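You operate a simulated robot arm through the tools that you are given. There is no shell and no other tool. Be economical: measure what you need, move in short steps, check, and stop when the job is done.

You run a simulated two-armed robot. Do the job below in one go: nothing can be reset, and whatever is moved stays where it is left.

JOB
Hold the purple box on the top of the road side table steady with one hand and open the purple box lid with the other.
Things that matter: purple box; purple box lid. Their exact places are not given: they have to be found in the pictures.

Only the result counts: the job must be done as asked and must still hold three seconds after the hand-in. Knocking over, shifting, dropping, spilling or breaking anything else fails it. A push-on lid holds only when it is set on centred and level and pressed home; a screw cap is set on level and turned clockwise until tight.

ROBOT AND FRAMES
Two 7-joint arms with three-finger grippers on one trunk, on a base that drives. Base frame: it is fixed to the floor where the robot stands at the start and does not move with it; the origin is under the middle of the robot, x ahead of it, y to its left, z up. Units: mm, rad, N and s.
The left shoulder is at the start at [50, 154, 979], the right one opposite. With the tool pointing down near the work surface each hand reaches from about 200 to 640 mm from the robot's upright axis, wherever it stands, measured 20 degrees to its own side. Places, roughly: purple box [1250, 2750, 750]; purple box lid [1300, 2600, 900]. Payload 2.69 kg a hand.
The TCP of each hand is the grasp point between the finger pads, 29 mm short of the fingertips. In the tool frame z runs along the fingers and y along their closing line. Largest opening 120 mm; the body of the gripper starts 78 mm behind the TCP.
Orientation is that of the tool frame in the base frame, as a unit quaternion [w, x, y, z]. With the fingers straight down and closing along the base's y, the tool's x points along the base's -x, its y along +y and its z along -z.

CONTROLS
- The arms move only by the tool nudge_tool. It takes "left_commands", "right_commands" or both (then of equal length, played together; a hand with none holds still); each is text: rows parted by semicolons, each of 7 numbers parted by spaces: the shift along the tool's x, y, z in mm, then the turn, a rotation vector about the tool's x, y, z in rad, then the finger opening in mm, from 0 to 120. In form: dx dy dz ax ay az hand; .... A call has 1 to 10 rows; each row shifts and turns the commanded pose from where the row before left it, along the tool's axes as they then stand. Each row takes 0.2 s and may step no farther than 50 mm and 0.15 rad from the row before; otherwise, or with a gripper value out of range, the whole call is refused. Where a pose cannot be reached the arm comes as near as it can. A force on the tool above 40 N (or 10 N above the force at the start of the call, whichever is more), or a blocked arm, ends the call early, and 0.2 s more pass. Each finger halts on what it meets, pressing with about 24 N; the grip force reading is that of the motor and also rises with nothing between the fingers. The clock runs only during rows and for 0.2 s after the last one: add rows that do not move to give the fingers time. It gives the time, the measured TCP pose, the force on the tool (base axes), the opening and the grip force at its end, in the units of the frame above (readings bear some noise), with the torque about the TCP (base axes, N m) and any sound that the robot's microphone picked up.
- Cameras (640 x 400 px; columns grow to the right, rows downward): "scene" is now at [165.2, -14.6, 1142.6]; the picture's right is [-0.18, -0.98, 0.00], its down [-0.42, 0.08, -0.91] and it looks along [0.89, -0.16, -0.42] (base axes); focal length 214 px, centre (320, 200). "left" rides on the left gripper at [63, 0, -104] in its tool frame; the picture's right is [0.00, 1.00, 0.00], its down [-0.83, 0.00, -0.56] and it looks along [-0.56, 0.00, 0.83] (tool axes); focal length 275 px, centre (320, 200). "right" rides on the right gripper at [63, 0, -104] in its tool frame; the picture's right is [0.00, 1.00, 0.00], its down [-0.83, 0.00, -0.56] and it looks along [-0.56, 0.00, 0.83] (tool axes); focal length 275 px, centre (320, 200).
- snapshot(camera): a new picture of that camera. It takes no simulated time.
- slide_trunk(by): slides the trunk up (or, below 0, down) by that many mm; the arms and the scene camera ride with it, the base frame stays. It gives what a move gives, with no picture.
- roll_base(legs): drives the robot by 1 to 6 legs, each [ahead, left, turn to the left] in mm, mm and rad, along the robot's own axes; the way and the turn of a leg run together, so that a leg with both is an arc; at most 1500 mm and 3.142 rad a leg. The arms and the cameras ride along, it lands a little off, and it stops where it bumps. It gives what a move gives.
- head_to(pan, tilt): turns the head with the scene camera to pan (to the left, within 1.396 rad either way) and tilt (down, from -0.506 to 1.204), counted from straight ahead of the robot. It gives what a move gives.
- point_at(camera, pixels): for up to 12 pixels [column, row] of the newest picture of that camera ("zoom" is the newest enlarged one), the place [x, y, z] in the base frame of the surface seen there, good to about 2 mm. It takes no simulated time.
- enlarge(camera, box): a new picture of the part [left, top, right, bottom] of that camera's present view, enlarged. It takes no simulated time.
- job_done(): hands the job in; it is judged then, once.

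Keep the steps short. Do not move on a guess: measure, check each grasp and each placing, and mend mistakes. In all there are 90 turns and 92 pictures (those below and enlarged ones count). Leave the grippers open and the arms clear of the work at the hand-in unless told otherwise, and finish with a single line.

The tools are called after "Call:" as name(argument=value, ...) on one line, values as JSON. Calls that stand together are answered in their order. nudge_tool: Moves the arms, as the interface text tells. Its arguments: {"type":"object","properties":{"left_commands":{"type":"string"},"right_commands":{"type":"string"}},"required":[]} The other tools are called the same way: slide_trunk (by) slides the trunk up or down; roll_base (legs) drives the base; head_to (pan, tilt) turns the head that bears the scene camera; snapshot (camera) takes a picture; point_at (camera, pixels) gives the place of the surface under pixels of a picture; enlarge (camera, box) takes an enlarged picture of a part of a camera's view; job_done () hands the job in.

At the start:

```text
time_s: 0.0
left_tool_pos: [408.3, 211.0, 991.5]
left_orientation: [0.0, 0.0, 1.0, 0.0]
left_wrist_force: [-0.5, 0.5, -1.1]
left_wrist_torque: [-0.01, -0.01, 0.0]
left_finger_gap: 119.9
left_grasp_force: 0.1
right_tool_pos: [306.6, -155.4, 1046.7]
right_orientation: [0.0, 0.0, 1.0, 0.001]
right_wrist_force: [1.2, 0.1, 0.6]
right_wrist_torque: [0.0, 0.0, 0.02]
right_finger_gap: 120.0
right_grasp_force: 0.2
trunk travel left (down, up): [-350.0, 88.0]
robot x, y, heading: [0.1, -1.0, 0.0]
head pan, tilt: [-0.183, 0.438]
```

scene: 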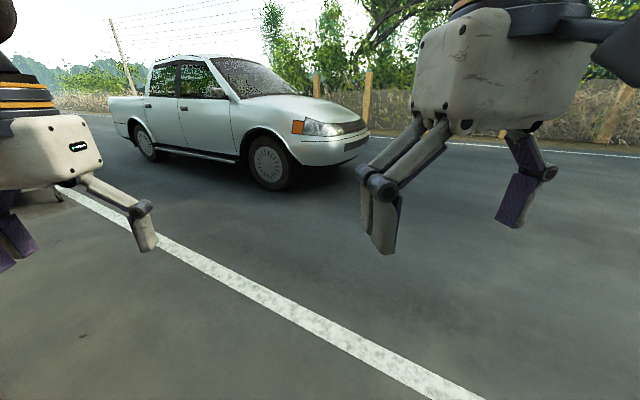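
right: 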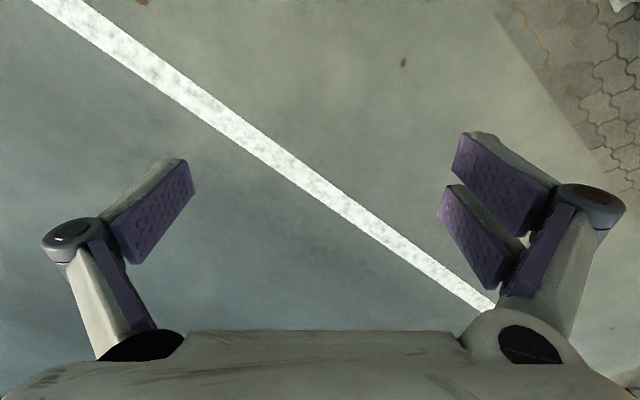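
left: 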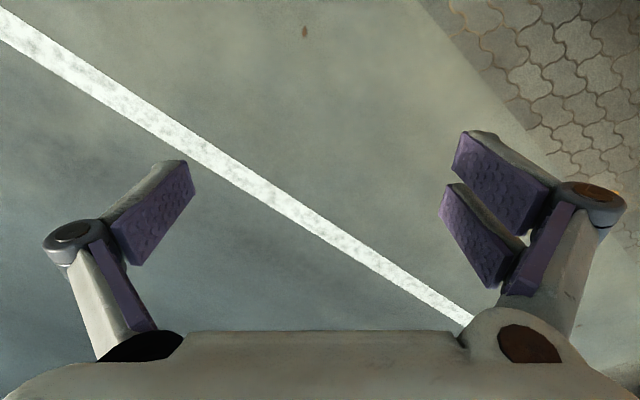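

The goal is to the left at about [1250, 2750]. I turn the head left to look for it.

Call:
head_to(pan=1.15, tilt=0.2)

Call:
snapshot(camera="scene")

```text
time_s: 1.5
left_tool_pos: [408.6, 210.9, 991.9]
left_orientation: [0.0, 0.0, 1.0, 0.0]
left_wrist_force: [-0.6, -1.1, 0.3]
left_wrist_torque: [0.02, 0.04, 0.02]
left_finger_gap: 120.2
left_grasp_force: 0.1
right_tool_pos: [305.1, -156.2, 1046.1]
right_orientation: [0.0, 0.0, 1.0, -0.001]
right_wrist_force: [-0.3, -0.4, -0.4]
right_wrist_torque: [-0.02, 0.0, 0.01]
right_finger_gap: 119.9
right_grasp_force: 0.1
trunk travel left (down, up): [-350.0, 88.0]
robot x, y, heading: [3.3, 0.7, -0.0]
head pan, tilt: [1.15, 0.201]
```

```text
88 pictures are left
```

scene: 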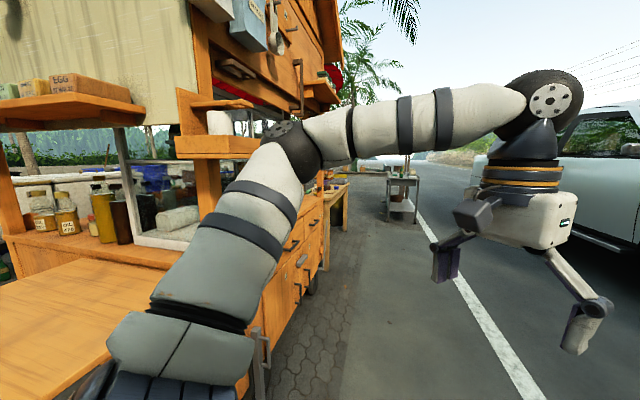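

A small table stands at about (403,185). I enlarge it and measure.

Call:
enlarge(camera="scene", box=[320, 140, 448, 220])

Call:
point_at(camera="scene", pixels=[[403, 179], [415, 210], [388, 205], [403, 168], [345, 185], [330, 235], [316, 290], [340, 300], [362, 217], [440, 350]])

```text
5.00 times, centred on (384, 180) of scene
```

zoom: 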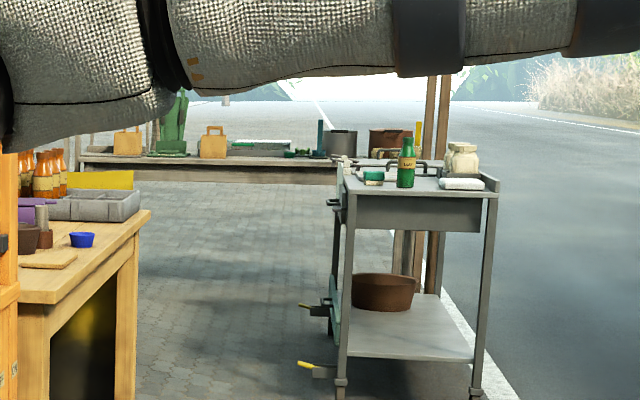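

```text
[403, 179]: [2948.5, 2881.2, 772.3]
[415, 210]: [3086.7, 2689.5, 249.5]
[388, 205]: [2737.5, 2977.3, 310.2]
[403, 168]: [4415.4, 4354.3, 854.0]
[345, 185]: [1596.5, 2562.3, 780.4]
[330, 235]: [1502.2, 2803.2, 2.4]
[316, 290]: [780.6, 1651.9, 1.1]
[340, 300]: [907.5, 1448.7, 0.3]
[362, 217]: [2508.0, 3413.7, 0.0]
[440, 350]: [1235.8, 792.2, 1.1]
```

The wooden table at the left, with something purple on it, matches the rough place. I measure its outline and the cart's side.

Call:
point_at(camera="zoom", pixels=[[150, 211], [52, 303], [30, 300], [28, 212], [82, 241], [100, 205], [40, 262], [110, 180], [340, 195], [125, 390], [60, 360]])

Call:
point_at(camera="scene", pixels=[[309, 290], [280, 345], [325, 225], [300, 230], [330, 195], [270, 300], [320, 270]])

```text
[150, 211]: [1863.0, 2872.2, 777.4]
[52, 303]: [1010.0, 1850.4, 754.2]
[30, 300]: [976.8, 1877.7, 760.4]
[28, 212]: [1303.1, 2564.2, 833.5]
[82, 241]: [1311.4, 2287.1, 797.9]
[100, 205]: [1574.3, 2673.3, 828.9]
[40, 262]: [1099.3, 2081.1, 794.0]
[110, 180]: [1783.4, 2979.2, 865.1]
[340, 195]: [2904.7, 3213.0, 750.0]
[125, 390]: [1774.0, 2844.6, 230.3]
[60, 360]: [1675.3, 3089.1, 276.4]
```

```text
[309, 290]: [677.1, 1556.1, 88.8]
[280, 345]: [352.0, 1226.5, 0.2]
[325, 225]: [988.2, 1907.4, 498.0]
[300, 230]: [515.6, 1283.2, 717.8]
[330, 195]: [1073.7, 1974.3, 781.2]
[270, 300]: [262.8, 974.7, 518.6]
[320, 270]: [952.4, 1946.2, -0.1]
```

The table front runs from about (1010,1850) to (1863,2872), so it lies at about 50° and the purple item is at about (1303,2564). I drive ahead 600 mm into the open road, turn left, and look again.

Call:
roll_base(legs=[[600, 0, 0], [0, 0, 0.8]])

Call:
head_to(pan=0.0, tilt=0.4)

Call:
snapshot(camera="scene")

```text
time_s: 7.0
left_tool_pos: [737.2, 437.8, 990.9]
left_orientation: [0.0, -0.384, 0.923, 0.0]
left_wrist_force: [0.7, 0.0, 0.0]
left_wrist_torque: [0.02, 0.0, 0.01]
left_finger_gap: 119.9
left_grasp_force: 0.1
right_tool_pos: [925.6, 106.3, 1046.2]
right_orientation: [0.0, -0.384, 0.923, 0.0]
right_wrist_force: [-0.5, -0.4, 0.6]
right_wrist_torque: [0.0, -0.01, 0.0]
right_finger_gap: 120.0
right_grasp_force: 0.1
trunk travel left (down, up): [-350.0, 88.0]
robot x, y, heading: [600.0, 3.2, 0.785]
head pan, tilt: [1.15, 0.201]
```

```text
time_s: 8.3
left_tool_pos: [737.6, 438.6, 991.2]
left_orientation: [0.0, -0.384, 0.923, 0.001]
left_wrist_force: [-0.5, -0.1, 0.8]
left_wrist_torque: [-0.01, 0.0, -0.02]
left_finger_gap: 120.1
left_grasp_force: 0.0
right_tool_pos: [927.0, 105.9, 1044.5]
right_orientation: [0.0, -0.384, 0.923, -0.001]
right_wrist_force: [0.1, 0.2, -0.2]
right_wrist_torque: [0.04, 0.03, -0.01]
right_finger_gap: 120.1
right_grasp_force: 0.1
trunk travel left (down, up): [-350.0, 88.0]
robot x, y, heading: [600.7, -0.9, 0.788]
head pan, tilt: [0.0, 0.4]
```

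```text
86 pictures are left
```

scene: 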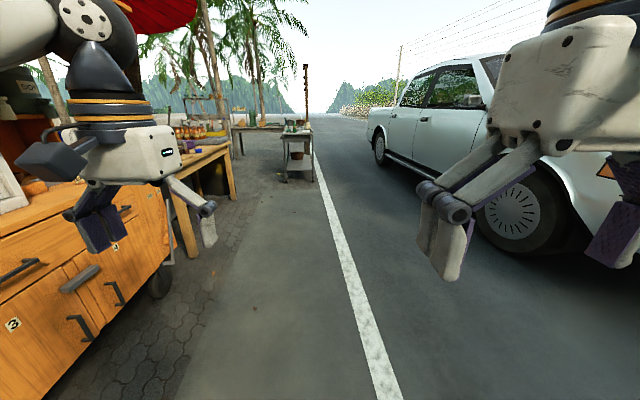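

The way along the curb looks clear. I check the car and table clearance.

Call:
point_at(camera="scene", pixels=[[400, 175], [500, 250], [480, 190], [375, 140], [300, 183], [313, 135], [230, 150], [190, 255], [195, 145], [175, 205]])

```text
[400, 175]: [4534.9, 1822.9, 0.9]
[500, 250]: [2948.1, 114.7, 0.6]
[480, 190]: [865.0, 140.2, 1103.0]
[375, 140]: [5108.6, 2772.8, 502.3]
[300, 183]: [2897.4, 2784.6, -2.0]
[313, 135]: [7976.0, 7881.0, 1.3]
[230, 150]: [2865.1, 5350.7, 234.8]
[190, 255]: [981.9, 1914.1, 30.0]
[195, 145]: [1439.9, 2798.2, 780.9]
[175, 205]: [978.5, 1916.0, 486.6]
```

The car is well away. I drive along the table's front and turn to face it.

Call:
roll_base(legs=[[1200, 0, 0], [1150, 0, 0], [0, 0, 1.65]])

Call:
snapshot(camera="scene")

```text
time_s: 23.9
left_tool_pos: [1833.4, 1760.4, 992.0]
left_orientation: [-0.001, 0.937, -0.349, 0.001]
left_wrist_force: [-0.4, 0.1, -0.1]
left_wrist_torque: [-0.02, -0.01, 0.02]
left_finger_gap: 120.0
left_grasp_force: 0.0
right_tool_pos: [2150.5, 1969.8, 1046.2]
right_orientation: [0.001, 0.937, -0.35, -0.001]
right_wrist_force: [0.4, 0.1, 0.9]
right_wrist_torque: [-0.01, 0.04, 0.02]
right_finger_gap: 120.0
right_grasp_force: 0.1
trunk travel left (down, up): [-350.0, 88.0]
robot x, y, heading: [2279.8, 1648.9, 2.43]
head pan, tilt: [0.0, 0.4]
```

```text
85 pictures are left
```

scene: 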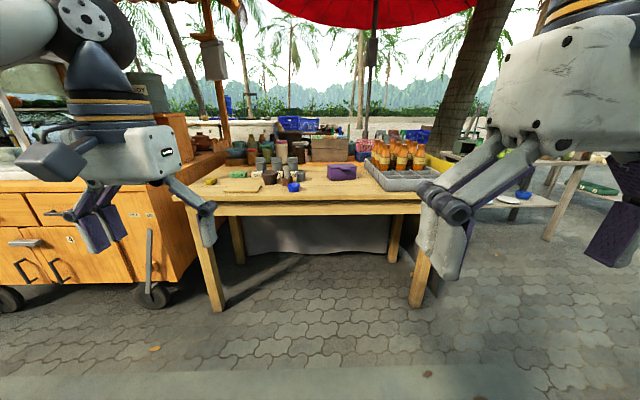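

The purple box with its lid is on the table at (341,173). I zoom in on it.

Call:
enlarge(camera="scene", box=[240, 130, 440, 220])

Call:
point_at(camera="scene", pixels=[[341, 173], [341, 167], [320, 202], [200, 205], [415, 205], [293, 187], [365, 182], [341, 185], [230, 185], [376, 240]])

```text
3.20 times, centred on (340, 175) of scene
```

zoom: 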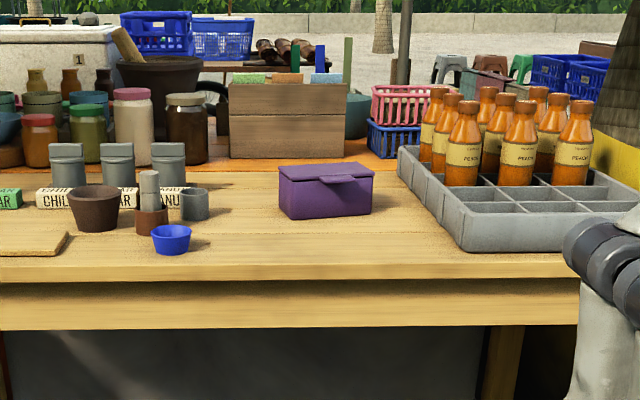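

```text
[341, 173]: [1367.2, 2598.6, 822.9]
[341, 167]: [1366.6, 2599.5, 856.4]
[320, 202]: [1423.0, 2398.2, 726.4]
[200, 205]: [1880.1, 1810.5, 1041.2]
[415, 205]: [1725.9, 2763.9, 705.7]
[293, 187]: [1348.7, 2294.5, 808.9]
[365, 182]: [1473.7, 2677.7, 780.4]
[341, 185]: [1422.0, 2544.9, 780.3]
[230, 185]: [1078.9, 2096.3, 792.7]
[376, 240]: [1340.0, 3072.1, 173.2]
```

It is a hinged lid with a lip at the front. I measure its corners.

Call:
point_at(camera="zoom", pixels=[[290, 180], [370, 174], [290, 168], [362, 164], [289, 216], [368, 211], [330, 182], [347, 180], [330, 217], [330, 166], [400, 190], [170, 252]])

Call:
enlarge(camera="scene", box=[310, 155, 374, 195])

```text
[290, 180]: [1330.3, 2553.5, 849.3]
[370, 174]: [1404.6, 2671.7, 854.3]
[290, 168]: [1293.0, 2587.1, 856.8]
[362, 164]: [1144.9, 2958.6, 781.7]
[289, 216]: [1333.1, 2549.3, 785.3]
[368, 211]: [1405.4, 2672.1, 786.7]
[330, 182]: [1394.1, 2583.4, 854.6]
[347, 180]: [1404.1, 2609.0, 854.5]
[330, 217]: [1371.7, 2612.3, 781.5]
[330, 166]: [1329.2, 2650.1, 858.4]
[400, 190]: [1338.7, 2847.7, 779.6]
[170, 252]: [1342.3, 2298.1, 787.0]
```

```text
10.00 times, centred on (342, 175) of scene
```

zoom: 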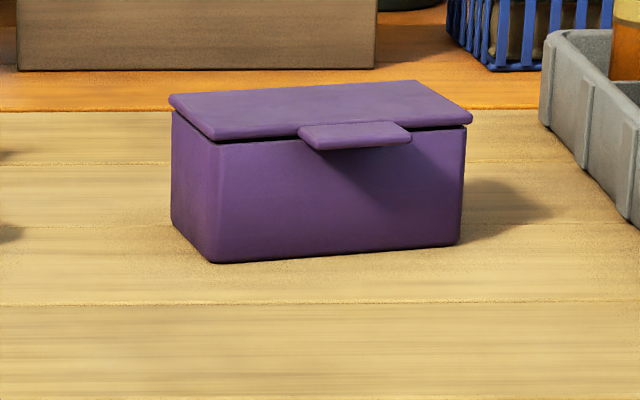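

The box is about 145 mm wide, with its front facing roughly [0.85,−0.52]. I measure its top corners finely, and the obstacles nearby.

Call:
point_at(camera="zoom", pixels=[[174, 98], [212, 136], [468, 120], [412, 84], [303, 128], [325, 148], [408, 138], [210, 255], [455, 240], [175, 220], [315, 190], [330, 105]])

Call:
point_at(camera="scene", pixels=[[215, 60], [222, 120], [380, 145], [416, 150], [320, 150], [365, 182], [260, 165], [293, 165], [376, 60], [200, 100], [192, 190], [430, 160]])

```text
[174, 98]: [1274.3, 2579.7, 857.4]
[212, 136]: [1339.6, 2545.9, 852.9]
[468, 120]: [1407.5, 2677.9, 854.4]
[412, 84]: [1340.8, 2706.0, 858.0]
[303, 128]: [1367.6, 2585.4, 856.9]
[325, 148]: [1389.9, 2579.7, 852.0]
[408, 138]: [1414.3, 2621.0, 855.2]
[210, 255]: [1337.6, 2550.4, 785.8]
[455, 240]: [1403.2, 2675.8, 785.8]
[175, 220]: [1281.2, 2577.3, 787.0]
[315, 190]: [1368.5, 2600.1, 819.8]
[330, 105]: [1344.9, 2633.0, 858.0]
```

```text
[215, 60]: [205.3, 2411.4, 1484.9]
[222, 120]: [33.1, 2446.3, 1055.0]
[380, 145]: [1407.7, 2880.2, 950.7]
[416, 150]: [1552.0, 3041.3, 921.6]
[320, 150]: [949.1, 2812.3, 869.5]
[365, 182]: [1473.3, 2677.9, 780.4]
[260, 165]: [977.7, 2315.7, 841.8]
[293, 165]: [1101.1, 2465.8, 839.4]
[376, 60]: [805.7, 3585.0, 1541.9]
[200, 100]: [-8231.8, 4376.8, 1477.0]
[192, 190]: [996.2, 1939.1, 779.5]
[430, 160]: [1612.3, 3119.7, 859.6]
```

Box centre is about (1340,2627), front normal (0.89,−0.46), depth 74, width 147, top z 858. I turn to face it squarely at heading 2.667, sidestep, and approach to leave about 720 mm.

Call:
roll_base(legs=[[0, 0, 0.237], [0, -440, 0], [560, 0, 0]])

Call:
head_to(pan=0.0, tilt=0.6)

Call:
snapshot(camera="scene")

```text
time_s: 31.5
left_tool_pos: [1522.7, 2320.0, 991.1]
left_orientation: [0.0, 0.969, -0.246, 0.0]
left_wrist_force: [0.8, 0.9, -0.4]
left_wrist_torque: [-0.01, -0.05, -0.02]
left_finger_gap: 120.1
left_grasp_force: 0.2
right_tool_pos: [1786.7, 2594.8, 1045.2]
right_orientation: [0.0, 0.969, -0.246, -0.001]
right_wrist_force: [0.3, -0.2, 0.5]
right_wrist_torque: [0.0, 0.0, 0.05]
right_finger_gap: 120.2
right_grasp_force: 0.1
trunk travel left (down, up): [-350.0, 88.0]
robot x, y, heading: [1983.7, 2311.2, 2.641]
head pan, tilt: [0.0, 0.4]
```

```text
time_s: 32.2
left_tool_pos: [1523.4, 2320.4, 991.5]
left_orientation: [0.0, 0.969, -0.246, 0.0]
left_wrist_force: [-0.1, 0.3, -0.9]
left_wrist_torque: [-0.05, 0.01, 0.03]
left_finger_gap: 120.2
left_grasp_force: 0.0
right_tool_pos: [1787.2, 2594.1, 1046.3]
right_orientation: [0.0, 0.969, -0.246, 0.0]
right_wrist_force: [0.2, -0.8, -0.2]
right_wrist_torque: [0.03, -0.01, 0.0]
right_finger_gap: 119.8
right_grasp_force: 0.0
trunk travel left (down, up): [-350.0, 88.0]
robot x, y, heading: [1983.5, 2314.4, 2.645]
head pan, tilt: [0.0, 0.6]
```

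```text
82 pictures are left
```

scene: 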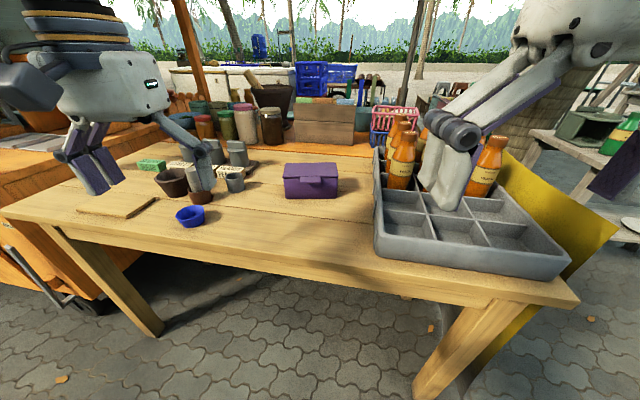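

Now a clearer view. I re-measure the box and its neighbours up close.

Call:
enlarge(camera="scene", box=[160, 130, 400, 280])

```text
2.67 times, centred on (280, 205) of scene
```

zoom: 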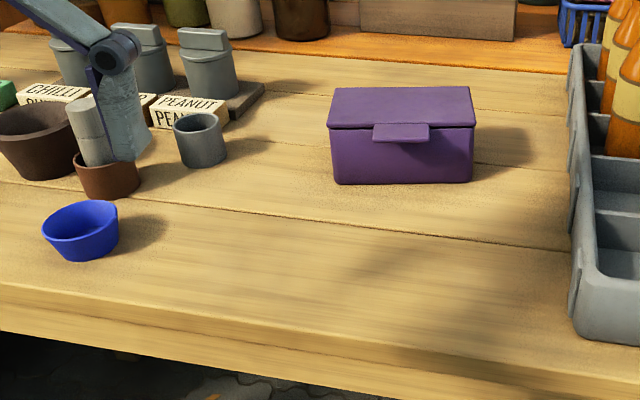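

Call:
point_at(camera="zoom", pixels=[[332, 126], [471, 122], [465, 90], [337, 92], [378, 137], [424, 136], [401, 105], [200, 120], [95, 110], [80, 210], [205, 40], [575, 200]])

Call:
point_at(camera="zoom", pixels=[[336, 180], [468, 178], [400, 160], [400, 310], [190, 105], [222, 125], [176, 125], [240, 100], [610, 70], [580, 300], [30, 120], [150, 30]])

```text
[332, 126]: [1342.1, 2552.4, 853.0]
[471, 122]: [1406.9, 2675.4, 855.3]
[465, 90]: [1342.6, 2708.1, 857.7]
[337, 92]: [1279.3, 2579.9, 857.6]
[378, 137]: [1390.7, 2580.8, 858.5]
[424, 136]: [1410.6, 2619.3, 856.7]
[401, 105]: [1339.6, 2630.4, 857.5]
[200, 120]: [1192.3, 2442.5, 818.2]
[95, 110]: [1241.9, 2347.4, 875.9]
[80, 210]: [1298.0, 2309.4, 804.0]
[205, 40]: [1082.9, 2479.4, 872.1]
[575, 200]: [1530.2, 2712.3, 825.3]
```

```text
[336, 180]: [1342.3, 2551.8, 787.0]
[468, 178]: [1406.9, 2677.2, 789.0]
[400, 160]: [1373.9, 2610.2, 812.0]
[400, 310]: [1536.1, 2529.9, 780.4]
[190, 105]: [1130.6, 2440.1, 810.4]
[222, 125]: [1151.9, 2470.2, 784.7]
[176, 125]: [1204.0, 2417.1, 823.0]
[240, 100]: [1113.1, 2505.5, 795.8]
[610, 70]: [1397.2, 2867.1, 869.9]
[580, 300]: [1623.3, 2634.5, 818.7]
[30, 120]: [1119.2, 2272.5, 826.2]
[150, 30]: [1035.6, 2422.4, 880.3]
```

Box: centre (1342,2629), long axis u=(0.46,0.89), front normal n=(0.89,−0.46), and the lip sticks out about 25 mm. My plan is that the left hand pinches front and back at the left end from a slanted approach, and the right hand's fingertips lift the lip. I creep forward about 95 mm first.

Call:
roll_base(legs=[[60, 25, 0.018], [35, 0, 0]])

Call:
snapshot(camera="scene")

```text
time_s: 33.7
left_tool_pos: [1426.5, 2335.4, 991.1]
left_orientation: [0.0, 0.971, -0.238, 0.0]
left_wrist_force: [0.0, 0.0, 0.3]
left_wrist_torque: [-0.05, -0.05, 0.02]
left_finger_gap: 119.8
left_grasp_force: 0.0
right_tool_pos: [1688.5, 2613.3, 1045.9]
right_orientation: [0.0, 0.971, -0.238, 0.001]
right_wrist_force: [0.4, 1.2, -0.3]
right_wrist_torque: [0.0, -0.05, 0.0]
right_finger_gap: 120.2
right_grasp_force: 0.0
trunk travel left (down, up): [-350.0, 88.0]
robot x, y, heading: [1887.6, 2330.5, 2.662]
head pan, tilt: [0.0, 0.6]
```

```text
80 pictures are left
```

scene: 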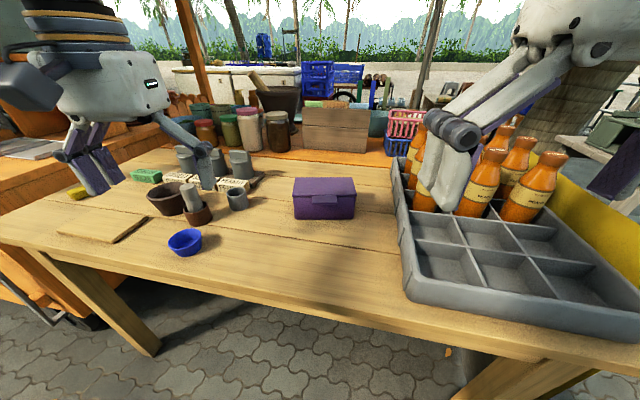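

The box sits straight ahead at 622 mm. I turn the left hand in place, first about its vertical axis by 90°.

Call:
nudge_tool(left_commands="0 0 0 0 0 0.15 120;0 0 0 0 0 0.15 120;0 0 0 0 0 0.15 120;0 0 0 0 0 0.15 120;0 0 0 0 0 0.15 120;0 0 0 0 0 0.15 120;0 0 0 0 0 0.15 120;0 0 0 0 0 0.15 120;0 0 0 0 0 0.15 120;0 0 0 0 0 0.15 120")

Call:
nudge_tool(left_commands="0 0 0 0 0 0.071 120;0 0 0 0 -0.14 0 120;0 0 0 0 -0.14 0 120;0 0 0 0 -0.14 0 120;0 0 0 0 -0.14 0 120;0 0 0 0 -0.14 0 120;0 0 0 0 -0.15 0 120;0 0 0 0 0 0 120")

Call:
snapshot(camera="scene")

```text
time_s: 35.9
left_tool_pos: [1429.2, 2333.3, 992.1]
left_orientation: [-0.001, -0.549, 0.836, 0.0]
left_wrist_force: [0.3, -0.1, 0.0]
left_wrist_torque: [0.0, -0.04, 0.0]
left_finger_gap: 120.0
left_grasp_force: 0.0
right_tool_pos: [1688.7, 2612.7, 1045.5]
right_orientation: [0.0, 0.971, -0.238, 0.0]
right_wrist_force: [0.9, -0.6, 0.1]
right_wrist_torque: [0.03, -0.03, 0.0]
right_finger_gap: 120.0
right_grasp_force: 0.1
trunk travel left (down, up): [-350.0, 88.0]
robot x, y, heading: [1886.7, 2333.9, 2.663]
head pan, tilt: [0.0, 0.6]
```

```text
time_s: 37.7
left_tool_pos: [1429.5, 2334.0, 991.7]
left_orientation: [0.353, -0.473, 0.778, 0.215]
left_wrist_force: [0.5, -0.5, 0.8]
left_wrist_torque: [-0.03, 0.03, -0.04]
left_finger_gap: 119.9
left_grasp_force: 0.1
right_tool_pos: [1688.6, 2611.8, 1045.1]
right_orientation: [-0.001, 0.971, -0.238, 0.0]
right_wrist_force: [-0.3, -1.2, 0.6]
right_wrist_torque: [0.02, -0.01, 0.01]
right_finger_gap: 120.0
right_grasp_force: 0.3
trunk travel left (down, up): [-350.0, 88.0]
robot x, y, heading: [1886.5, 2332.7, 2.664]
head pan, tilt: [0.0, 0.6]
```

```text
79 pictures are left
```

scene: 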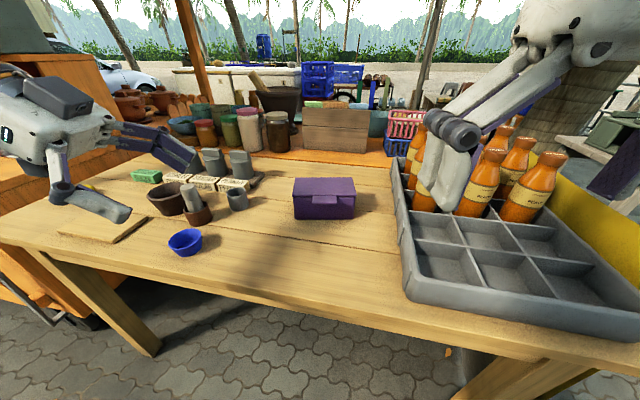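

The left hand is tilted. I look more closely at the hand's shape (block at (57,95)).

Call:
enlarge(camera="scene", box=[0, 50, 240, 250])

Call:
snapshot(camera="left")

Call:
point_at(camera="scene", pixels=[[57, 90], [80, 105], [30, 85], [35, 140], [100, 210], [180, 155]])

```text
2.00 times, centred on (120, 150) of scene
```

zoom: 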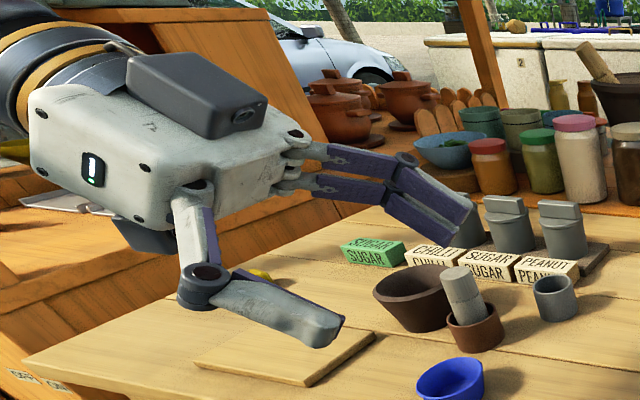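

```text
77 pictures are left
```

left: 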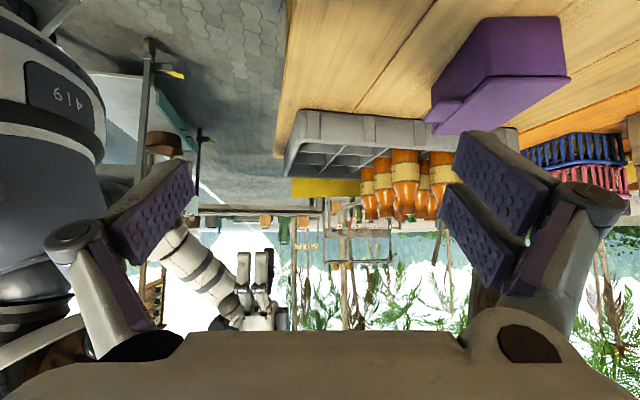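

```text
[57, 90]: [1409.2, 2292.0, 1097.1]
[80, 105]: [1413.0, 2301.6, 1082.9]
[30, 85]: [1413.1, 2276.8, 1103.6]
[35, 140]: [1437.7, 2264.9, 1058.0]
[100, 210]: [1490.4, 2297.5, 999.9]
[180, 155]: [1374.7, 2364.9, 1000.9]
```

The hand is shaped as expected, with a block on top. I flatten the pitch slightly, move the hand back over to the box's centreline at this height, and then check.

Call:
nudge_tool(left_commands="0 0 0 0 -0.09 0 120;0 43 0 0 0 0 120;0 43 0 0 0 0 120;0 43 0 0 0 0 120;0 43 0 0 0 0 120;0 42 0 0 0 0 120;12 0 30 0 0 0 120;12 0 30 0 0 0 120;0 0 0 0 0 0 120")

Call:
snapshot(camera="scene")

```text
time_s: 39.7
left_tool_pos: [1301.7, 2443.9, 929.5]
left_orientation: [0.387, -0.463, 0.762, 0.235]
left_wrist_force: [0.5, 0.7, -0.7]
left_wrist_torque: [0.0, 0.01, -0.04]
left_finger_gap: 120.0
left_grasp_force: 0.1
left hand out of reach, approached as far as the arm can: row 5, 6
right_tool_pos: [1689.0, 2613.8, 1046.3]
right_orientation: [0.0, 0.971, -0.238, 0.001]
right_wrist_force: [0.2, 0.1, -0.6]
right_wrist_torque: [-0.02, 0.0, -0.01]
right_finger_gap: 119.9
right_grasp_force: 0.1
trunk travel left (down, up): [-350.0, 88.0]
robot x, y, heading: [1887.1, 2329.9, 2.656]
head pan, tilt: [0.0, 0.6]
```

```text
76 pictures are left
```

scene: 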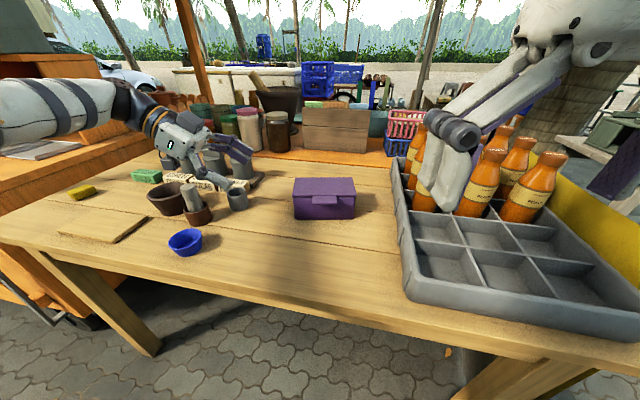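

The left arm is at the edge of its reach (n=+49). I drive 55 mm closer.

Call:
roll_base(legs=[[55, 0, 0]])

Call:
snapshot(camera="scene")

```text
time_s: 40.6
left_tool_pos: [1252.2, 2468.1, 929.7]
left_orientation: [0.386, -0.464, 0.762, 0.235]
left_wrist_force: [0.3, -0.3, -0.9]
left_wrist_torque: [0.01, -0.06, -0.04]
left_finger_gap: 120.0
left_grasp_force: 0.1
right_tool_pos: [1639.1, 2638.1, 1045.9]
right_orientation: [0.0, 0.971, -0.238, 0.001]
right_wrist_force: [-0.3, 0.6, -0.3]
right_wrist_torque: [0.01, 0.01, -0.02]
right_finger_gap: 119.8
right_grasp_force: 0.0
trunk travel left (down, up): [-350.0, 88.0]
robot x, y, heading: [1842.0, 2358.9, 2.658]
head pan, tilt: [0.0, 0.6]
```

```text
75 pictures are left
```

scene: 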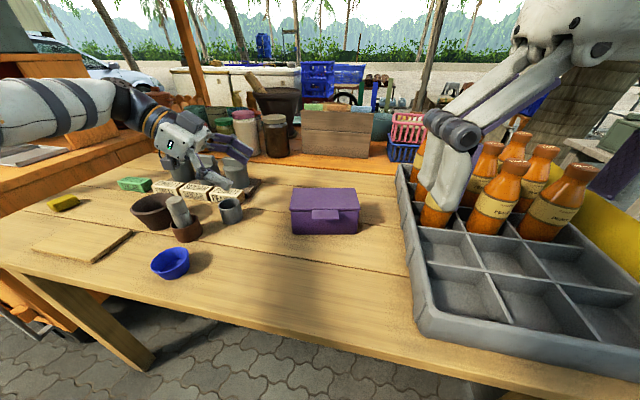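

The hand is now almost on the centreline (n≈−5). I re-measure the box edges from here before descending.

Call:
enlarge(camera="scene", box=[210, 150, 402, 270])

```text
3.33 times, centred on (306, 210) of scene
```

zoom: 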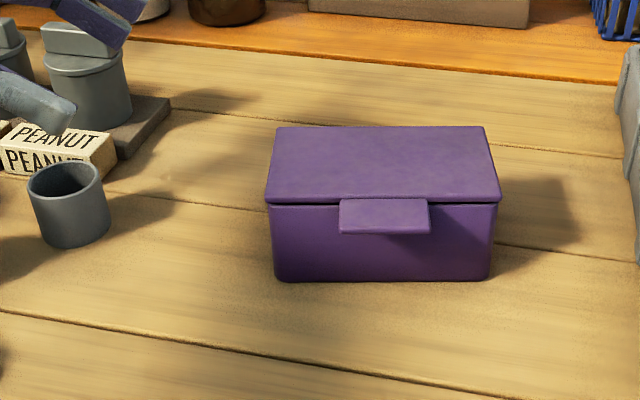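

Call:
point_at(camera="zoom", pixels=[[268, 196], [499, 196], [483, 130], [280, 131], [343, 230], [427, 230], [280, 240], [488, 240], [384, 250], [384, 203], [384, 165], [66, 175]])

```text
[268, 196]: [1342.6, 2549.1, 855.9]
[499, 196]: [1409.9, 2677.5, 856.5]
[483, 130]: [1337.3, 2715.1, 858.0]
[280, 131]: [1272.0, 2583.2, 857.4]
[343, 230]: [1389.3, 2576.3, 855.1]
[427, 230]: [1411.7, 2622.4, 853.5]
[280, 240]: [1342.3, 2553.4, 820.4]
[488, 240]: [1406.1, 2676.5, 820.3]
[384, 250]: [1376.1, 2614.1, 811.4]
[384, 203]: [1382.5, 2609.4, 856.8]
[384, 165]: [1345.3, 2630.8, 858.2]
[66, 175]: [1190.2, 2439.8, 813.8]
```

The box is unmoved, centred at (1341,2631). I approach along the fingers by 110 mm first.

Call:
nudge_tool(left_commands="11 -4 25 0 0 0 120;11 0 25 0 0 0 120;0 0 30 0 0 0 120;0 0 30 0 0 0 120;0 0 0 0 0 0 120")

Call:
enlarge(camera="scene", box=[140, 100, 396, 260])

```text
time_s: 41.8
left_tool_pos: [1292.9, 2533.7, 847.1]
left_orientation: [0.386, -0.463, 0.762, 0.235]
left_wrist_force: [0.2, 0.3, -0.9]
left_wrist_torque: [0.01, 0.02, 0.0]
left_finger_gap: 120.2
left_grasp_force: 0.1
right_tool_pos: [1640.5, 2636.5, 1045.8]
right_orientation: [-0.001, 0.971, -0.237, 0.0]
right_wrist_force: [0.5, -0.4, 1.0]
right_wrist_torque: [-0.01, 0.01, -0.02]
right_finger_gap: 120.0
right_grasp_force: 0.1
trunk travel left (down, up): [-350.0, 88.0]
robot x, y, heading: [1840.1, 2355.7, 2.66]
head pan, tilt: [0.0, 0.6]
```

```text
2.50 times, centred on (268, 180) of scene
```

zoom: 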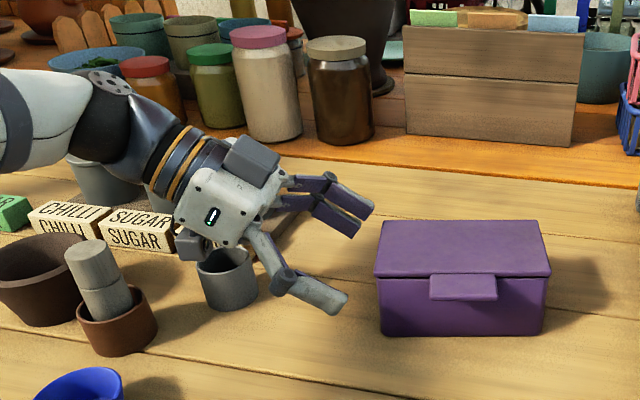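

The block under the hand comes near the grey cup. I measure both.

Call:
point_at(camera="zoom", pixels=[[190, 248], [183, 235], [205, 245], [225, 295], [200, 275], [250, 270], [228, 256], [325, 300], [350, 215], [250, 160], [275, 165]])

Call:
enlarge(camera="scene", box=[190, 150, 286, 230])

```text
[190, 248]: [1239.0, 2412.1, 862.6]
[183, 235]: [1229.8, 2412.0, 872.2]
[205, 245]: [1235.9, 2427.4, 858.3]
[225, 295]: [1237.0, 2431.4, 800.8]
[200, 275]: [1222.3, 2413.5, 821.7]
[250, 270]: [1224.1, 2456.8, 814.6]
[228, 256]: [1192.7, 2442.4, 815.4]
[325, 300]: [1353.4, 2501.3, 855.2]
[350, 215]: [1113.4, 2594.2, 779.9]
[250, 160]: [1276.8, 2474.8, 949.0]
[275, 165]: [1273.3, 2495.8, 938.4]
```

```text
5.00 times, centred on (238, 190) of scene
```

zoom: 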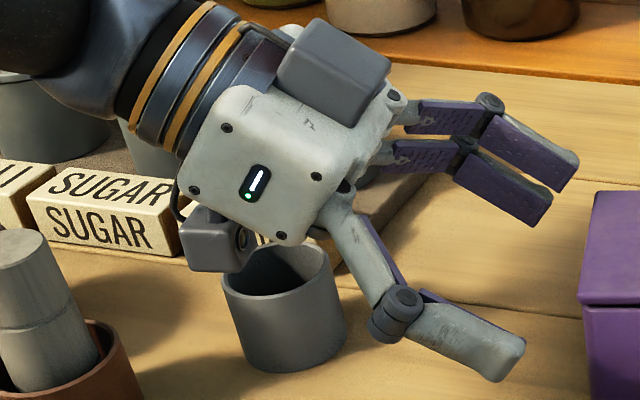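

The camera block hangs just above the cup. I move purely sideways along the box at this height first (58 mm), so it clears the cup before lowering.

Call:
nudge_tool(left_commands="-17 -2 23.5 0 0 0 120;-17 0 23.5 0 0 0 120;0 0 0 0 0 0 120")

Call:
enlarge(camera="scene", box=[190, 130, 382, 250])

```text
time_s: 42.6
left_tool_pos: [1318.4, 2584.5, 845.7]
left_orientation: [0.387, -0.463, 0.762, 0.235]
left_wrist_force: [-0.3, 0.4, 0.5]
left_wrist_torque: [0.02, 0.04, 0.01]
left_finger_gap: 119.7
left_grasp_force: 0.1
right_tool_pos: [1640.2, 2636.9, 1045.5]
right_orientation: [0.0, 0.971, -0.238, 0.001]
right_wrist_force: [-0.4, -0.5, 0.2]
right_wrist_torque: [0.04, 0.03, -0.01]
right_finger_gap: 120.1
right_grasp_force: 0.0
trunk travel left (down, up): [-350.0, 88.0]
robot x, y, heading: [1837.5, 2359.8, 2.663]
head pan, tilt: [0.0, 0.6]
```

```text
3.33 times, centred on (286, 190) of scene
```

zoom: 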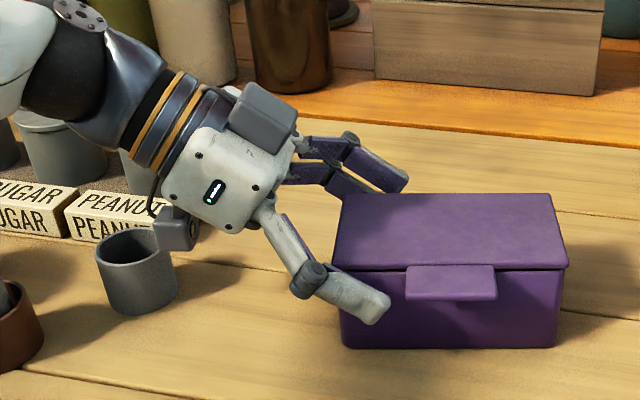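

Call:
point_at(camera="zoom", pixels=[[160, 235], [175, 240], [190, 240], [165, 215], [170, 280], [150, 240], [175, 262]])

```text
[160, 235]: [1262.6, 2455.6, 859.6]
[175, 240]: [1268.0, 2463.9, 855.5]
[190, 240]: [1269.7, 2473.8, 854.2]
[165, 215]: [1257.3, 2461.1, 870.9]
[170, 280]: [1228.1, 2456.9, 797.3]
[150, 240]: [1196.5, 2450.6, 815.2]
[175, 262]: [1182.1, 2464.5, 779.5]
```

The block's left edge is at u≈−191 and the cup edge is at −206, so straight down is clear. I lower 35 mm.

Call:
nudge_tool(left_commands="9 -1 8 0 0 0 120;9 0 8 0 0 0 120;8 0 7 0 0 0 120;0 0 0 0 0 0 120")

Call:
enlarge(camera="scene", box=[190, 130, 382, 250])

```text
time_s: 43.6
left_tool_pos: [1322.4, 2586.6, 812.3]
left_orientation: [0.388, -0.462, 0.762, 0.235]
left_wrist_force: [0.1, -0.2, 0.0]
left_wrist_torque: [0.02, 0.01, -0.02]
left_finger_gap: 120.2
left_grasp_force: 0.0
right_tool_pos: [1639.3, 2637.9, 1045.7]
right_orientation: [0.001, 0.971, -0.238, 0.0]
right_wrist_force: [0.1, 0.4, 0.7]
right_wrist_torque: [-0.02, 0.0, 0.01]
right_finger_gap: 120.0
right_grasp_force: 0.1
trunk travel left (down, up): [-350.0, 88.0]
robot x, y, heading: [1842.0, 2359.3, 2.665]
head pan, tilt: [0.0, 0.6]
```

```text
3.33 times, centred on (286, 190) of scene
```

zoom: 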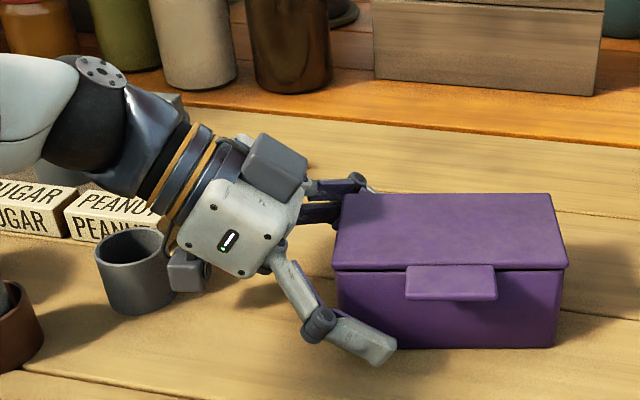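

The hand is in place around the box's left end and the cup is untouched. I centre by 3 mm and close gently.

Call:
nudge_tool(left_commands="0 3 0 0 0 0 105;0 0 0 0 0 0 90;0 0 0 0 0 0 82;0 0 0 0 0 0 79;0 0 0 0 0 0 77;0 0 0 0 0 0 75;0 0 0 0 0 0 73;0 0 0 0 0 0 71")

Call:
enlarge(camera="scene", box=[190, 130, 382, 250])

```text
time_s: 45.4
left_tool_pos: [1319.2, 2588.1, 813.1]
left_orientation: [0.387, -0.463, 0.762, 0.236]
left_wrist_force: [-0.6, -2.5, 6.4]
left_wrist_torque: [-0.19, -0.39, 0.03]
left_finger_gap: 87.3
left_grasp_force: 23.8
right_tool_pos: [1639.9, 2636.3, 1045.3]
right_orientation: [0.0, 0.971, -0.238, 0.0]
right_wrist_force: [0.1, 0.4, 0.0]
right_wrist_torque: [0.04, 0.01, -0.03]
right_finger_gap: 119.9
right_grasp_force: 0.1
trunk travel left (down, up): [-350.0, 88.0]
robot x, y, heading: [1841.0, 2356.2, 2.663]
head pan, tilt: [0.0, 0.6]
```

```text
3.33 times, centred on (286, 190) of scene
```

zoom: 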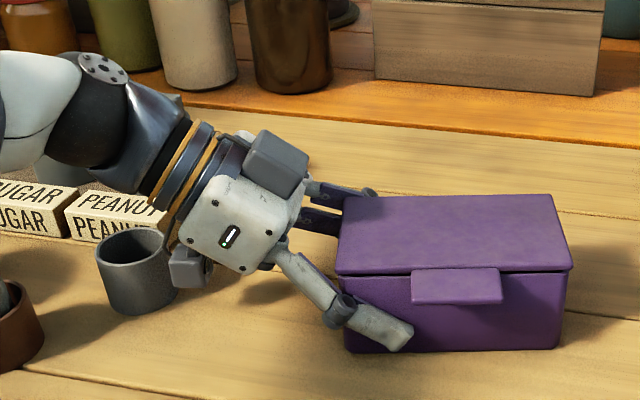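

The grip reads 87 mm at 24 N, so the box is held, having shifted only a few millimetres. I measure where its lid and lip now are.

Call:
point_at(camera="zoom", pixels=[[340, 268], [572, 265], [546, 197], [348, 200], [415, 298], [499, 298], [457, 302], [457, 320], [457, 235], [430, 340], [540, 340], [255, 140]])

Call:
nudge_tool(left_commands="0 0 0 0 0 0 70;0 0 0 0 0 0 70")

```text
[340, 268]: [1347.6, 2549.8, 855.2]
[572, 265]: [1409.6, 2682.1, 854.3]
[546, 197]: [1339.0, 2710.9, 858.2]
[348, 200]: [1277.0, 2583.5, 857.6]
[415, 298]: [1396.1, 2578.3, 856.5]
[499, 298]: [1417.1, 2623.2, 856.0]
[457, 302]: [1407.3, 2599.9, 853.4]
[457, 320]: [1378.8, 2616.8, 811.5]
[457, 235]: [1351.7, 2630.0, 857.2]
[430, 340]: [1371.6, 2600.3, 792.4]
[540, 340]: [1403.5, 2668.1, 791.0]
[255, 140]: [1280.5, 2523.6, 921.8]
```

```text
time_s: 46.0
left_tool_pos: [1319.3, 2588.0, 814.3]
left_orientation: [0.387, -0.463, 0.762, 0.236]
left_wrist_force: [-0.5, -0.8, 7.5]
left_wrist_torque: [-0.14, -0.46, 0.03]
left_finger_gap: 87.0
left_grasp_force: 24.4
right_tool_pos: [1640.7, 2636.8, 1045.6]
right_orientation: [0.0, 0.971, -0.238, -0.001]
right_wrist_force: [-0.1, 0.4, -0.1]
right_wrist_torque: [0.02, 0.0, 0.0]
right_finger_gap: 120.3
right_grasp_force: 0.0
trunk travel left (down, up): [-350.0, 88.0]
robot x, y, heading: [1840.2, 2357.6, 2.66]
head pan, tilt: [0.0, 0.6]
```

The lip's front edge is at n≈70, u≈0, with its underside at about z 849. I now tilt the right hand in place to point forward and 30° down, with fingers nearly closed (20 mm).

Call:
nudge_tool(right_commands="0 0 0 0 0 -0.04 100;0 0 0 0 -0.15 0 80;0 0 0 0 -0.15 0 60;0 0 0 0 -0.15 0 40;0 0 0 0 -0.15 0 20;0 0 0 0 -0.15 0 20;0 0 0 0 -0.15 0 20;0 0 0 0 -0.147 0 20;0 0 0 0 0 0 20")

Call:
snapshot(camera="scene")

```text
time_s: 48.0
left_tool_pos: [1320.2, 2587.0, 813.3]
left_orientation: [0.388, -0.462, 0.762, 0.236]
left_wrist_force: [-1.3, -1.0, 10.4]
left_wrist_torque: [-0.22, -0.51, 0.0]
left_finger_gap: 87.4
left_grasp_force: 24.2
right_tool_pos: [1627.7, 2633.6, 1074.4]
right_orientation: [-0.11, 0.845, -0.189, -0.488]
right_wrist_force: [0.3, 0.7, 0.3]
right_wrist_torque: [0.0, -0.01, -0.01]
right_finger_gap: 20.0
right_grasp_force: 0.1
right hand out of reach, approached as far as the arm can: row 8
trunk travel left (down, up): [-350.0, 88.0]
robot x, y, heading: [1841.8, 2357.3, 2.661]
head pan, tilt: [0.0, 0.6]
```

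```text
68 pictures are left
```

scene: 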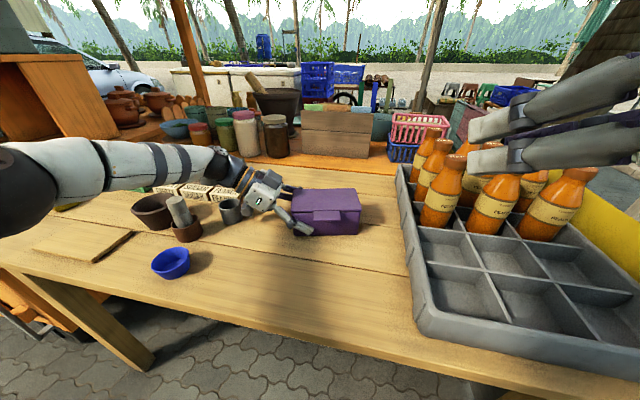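

I move the right hand left to the box's centreline and down to a point in front of and above the lip.

Call:
nudge_tool(right_commands="0 40 20 0 0 0 20;0 41 20 0 0 0 20;0 41 20 0 0 0 20;23 0 29 0 0 0 20;23 0 29 0 0 0 20;23 0 29 0 0 0 20;24 0 29 0 0 0 20;0 0 0 0 0 0 20")

Call:
snapshot(camera="scene")

```text
time_s: 49.8
left_tool_pos: [1320.9, 2588.3, 813.2]
left_orientation: [0.387, -0.462, 0.763, 0.235]
left_wrist_force: [1.2, -3.1, 11.3]
left_wrist_torque: [-0.57, -0.52, -0.13]
left_finger_gap: 87.3
left_grasp_force: 23.9
right_tool_pos: [1480.4, 2568.1, 904.4]
right_orientation: [-0.109, 0.846, -0.188, -0.487]
right_wrist_force: [0.1, 0.6, -0.2]
right_wrist_torque: [-0.01, -0.02, 0.03]
right_finger_gap: 20.0
right_grasp_force: 0.0
trunk travel left (down, up): [-350.0, 88.0]
robot x, y, heading: [1842.0, 2359.4, 2.657]
head pan, tilt: [0.0, 0.6]
```

```text
67 pictures are left
```

scene: 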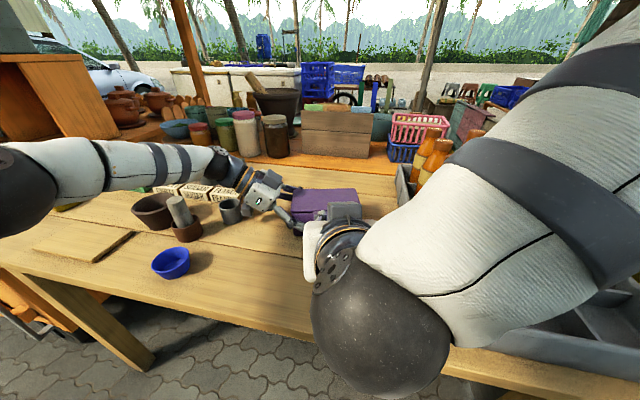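

The right forearm blocks the scene view, so I check with the right camera and measure the arm's distance to the crate.

Call:
snapshot(camera="right")

Call:
point_at(camera="scene", pixels=[[380, 330], [450, 300], [540, 200], [560, 300], [480, 340], [600, 340], [400, 375]])

```text
66 pictures are left
```

right: 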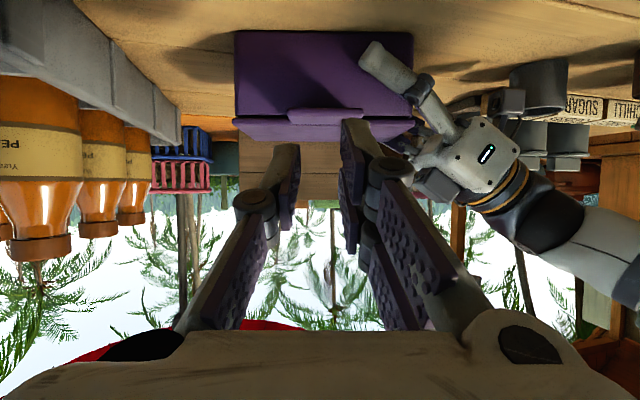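

```text
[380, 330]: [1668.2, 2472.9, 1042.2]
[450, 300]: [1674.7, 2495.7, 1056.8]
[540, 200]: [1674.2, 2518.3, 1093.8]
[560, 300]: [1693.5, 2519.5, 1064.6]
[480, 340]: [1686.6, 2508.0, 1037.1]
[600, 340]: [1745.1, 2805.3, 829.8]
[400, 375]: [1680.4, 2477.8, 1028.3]
```

The right camera shows the lip at (290–362, 108–122), image upside down. I zoom in and measure it.

Call:
enlarge(camera="right", box=[220, 20, 460, 170])

```text
2.67 times, centred on (340, 95) of right
```

zoom: 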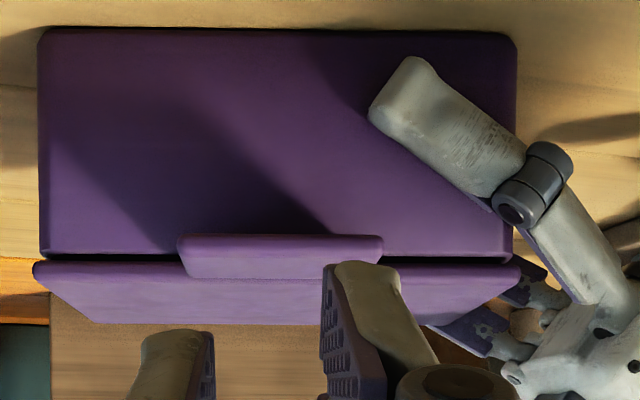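

Call:
point_at(camera="zoom", pixels=[[185, 242], [280, 238], [375, 240], [280, 243], [280, 270], [280, 220], [60, 262], [490, 262], [420, 85], [375, 120], [60, 40], [500, 40]])

```text
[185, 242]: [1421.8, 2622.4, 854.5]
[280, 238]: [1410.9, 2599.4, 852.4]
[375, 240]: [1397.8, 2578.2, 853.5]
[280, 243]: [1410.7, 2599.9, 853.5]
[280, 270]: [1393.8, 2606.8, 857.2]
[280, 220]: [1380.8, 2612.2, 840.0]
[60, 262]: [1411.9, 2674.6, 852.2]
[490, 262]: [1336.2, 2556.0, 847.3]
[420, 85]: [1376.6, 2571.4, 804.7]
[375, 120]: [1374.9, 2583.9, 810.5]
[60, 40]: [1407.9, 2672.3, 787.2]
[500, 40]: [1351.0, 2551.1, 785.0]
```

The lip's edge is at n≈73 and its underside at about z 851. I lower the right hand to z≈838 in front of it, then slide in under the lip.

Call:
nudge_tool(right_commands="19 0 11 0 0 0 20;19 0 11 0 0 0 20;19 0 11 0 0 0 20;0 0 0 0 0 0 20")

Call:
nudge_tool(right_commands="-11 0 19 0 0 0 20;-11 0 19 0 0 0 20;-11 0 19 0 0 0 20;0 0 0 0 0 0 20")

Call:
enlarge(camera="right", box=[160, 20, 480, 220])

Call:
enlarge(camera="scene", box=[220, 140, 412, 260])

```text
time_s: 50.8
left_tool_pos: [1320.4, 2587.8, 813.0]
left_orientation: [0.388, -0.462, 0.762, 0.236]
left_wrist_force: [0.0, -2.1, 11.4]
left_wrist_torque: [-0.38, -0.52, -0.04]
left_finger_gap: 87.1
left_grasp_force: 23.8
right_tool_pos: [1480.4, 2569.5, 840.0]
right_orientation: [-0.11, 0.845, -0.189, -0.489]
right_wrist_force: [0.1, 0.6, -0.4]
right_wrist_torque: [0.0, 0.01, 0.04]
right_finger_gap: 20.0
right_grasp_force: 0.0
trunk travel left (down, up): [-350.0, 88.0]
robot x, y, heading: [1840.5, 2357.2, 2.665]
head pan, tilt: [0.0, 0.6]
```

```text
time_s: 51.8
left_tool_pos: [1319.0, 2587.7, 812.8]
left_orientation: [0.386, -0.463, 0.762, 0.236]
left_wrist_force: [-5.4, 1.7, 11.3]
left_wrist_torque: [-0.56, -0.37, -0.11]
left_finger_gap: 87.4
left_grasp_force: 24.0
right_tool_pos: [1416.9, 2596.8, 839.0]
right_orientation: [-0.109, 0.845, -0.189, -0.488]
right_wrist_force: [2.1, -0.7, -1.2]
right_wrist_torque: [0.01, 0.02, 0.01]
right_finger_gap: 19.9
right_grasp_force: 0.1
trunk travel left (down, up): [-350.0, 88.0]
robot x, y, heading: [1838.5, 2357.8, 2.667]
head pan, tilt: [0.0, 0.6]
```

```text
2.00 times, centred on (320, 120) of right
```

zoom: 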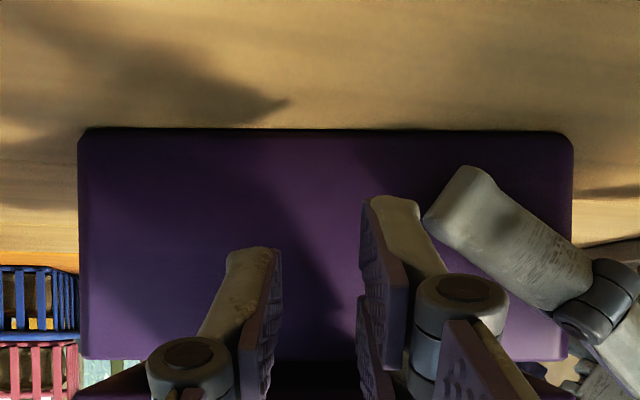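

```text
3.33 times, centred on (316, 200) of scene
```

zoom: 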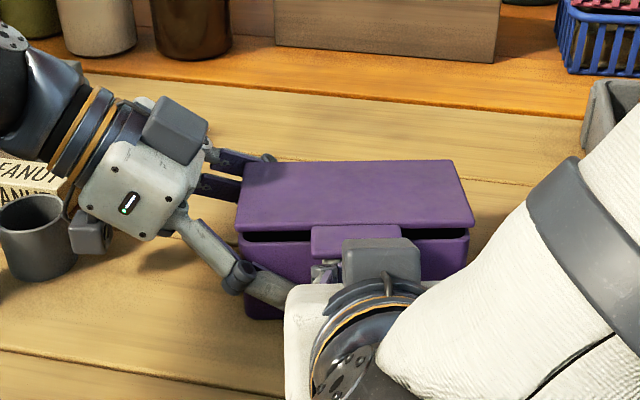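

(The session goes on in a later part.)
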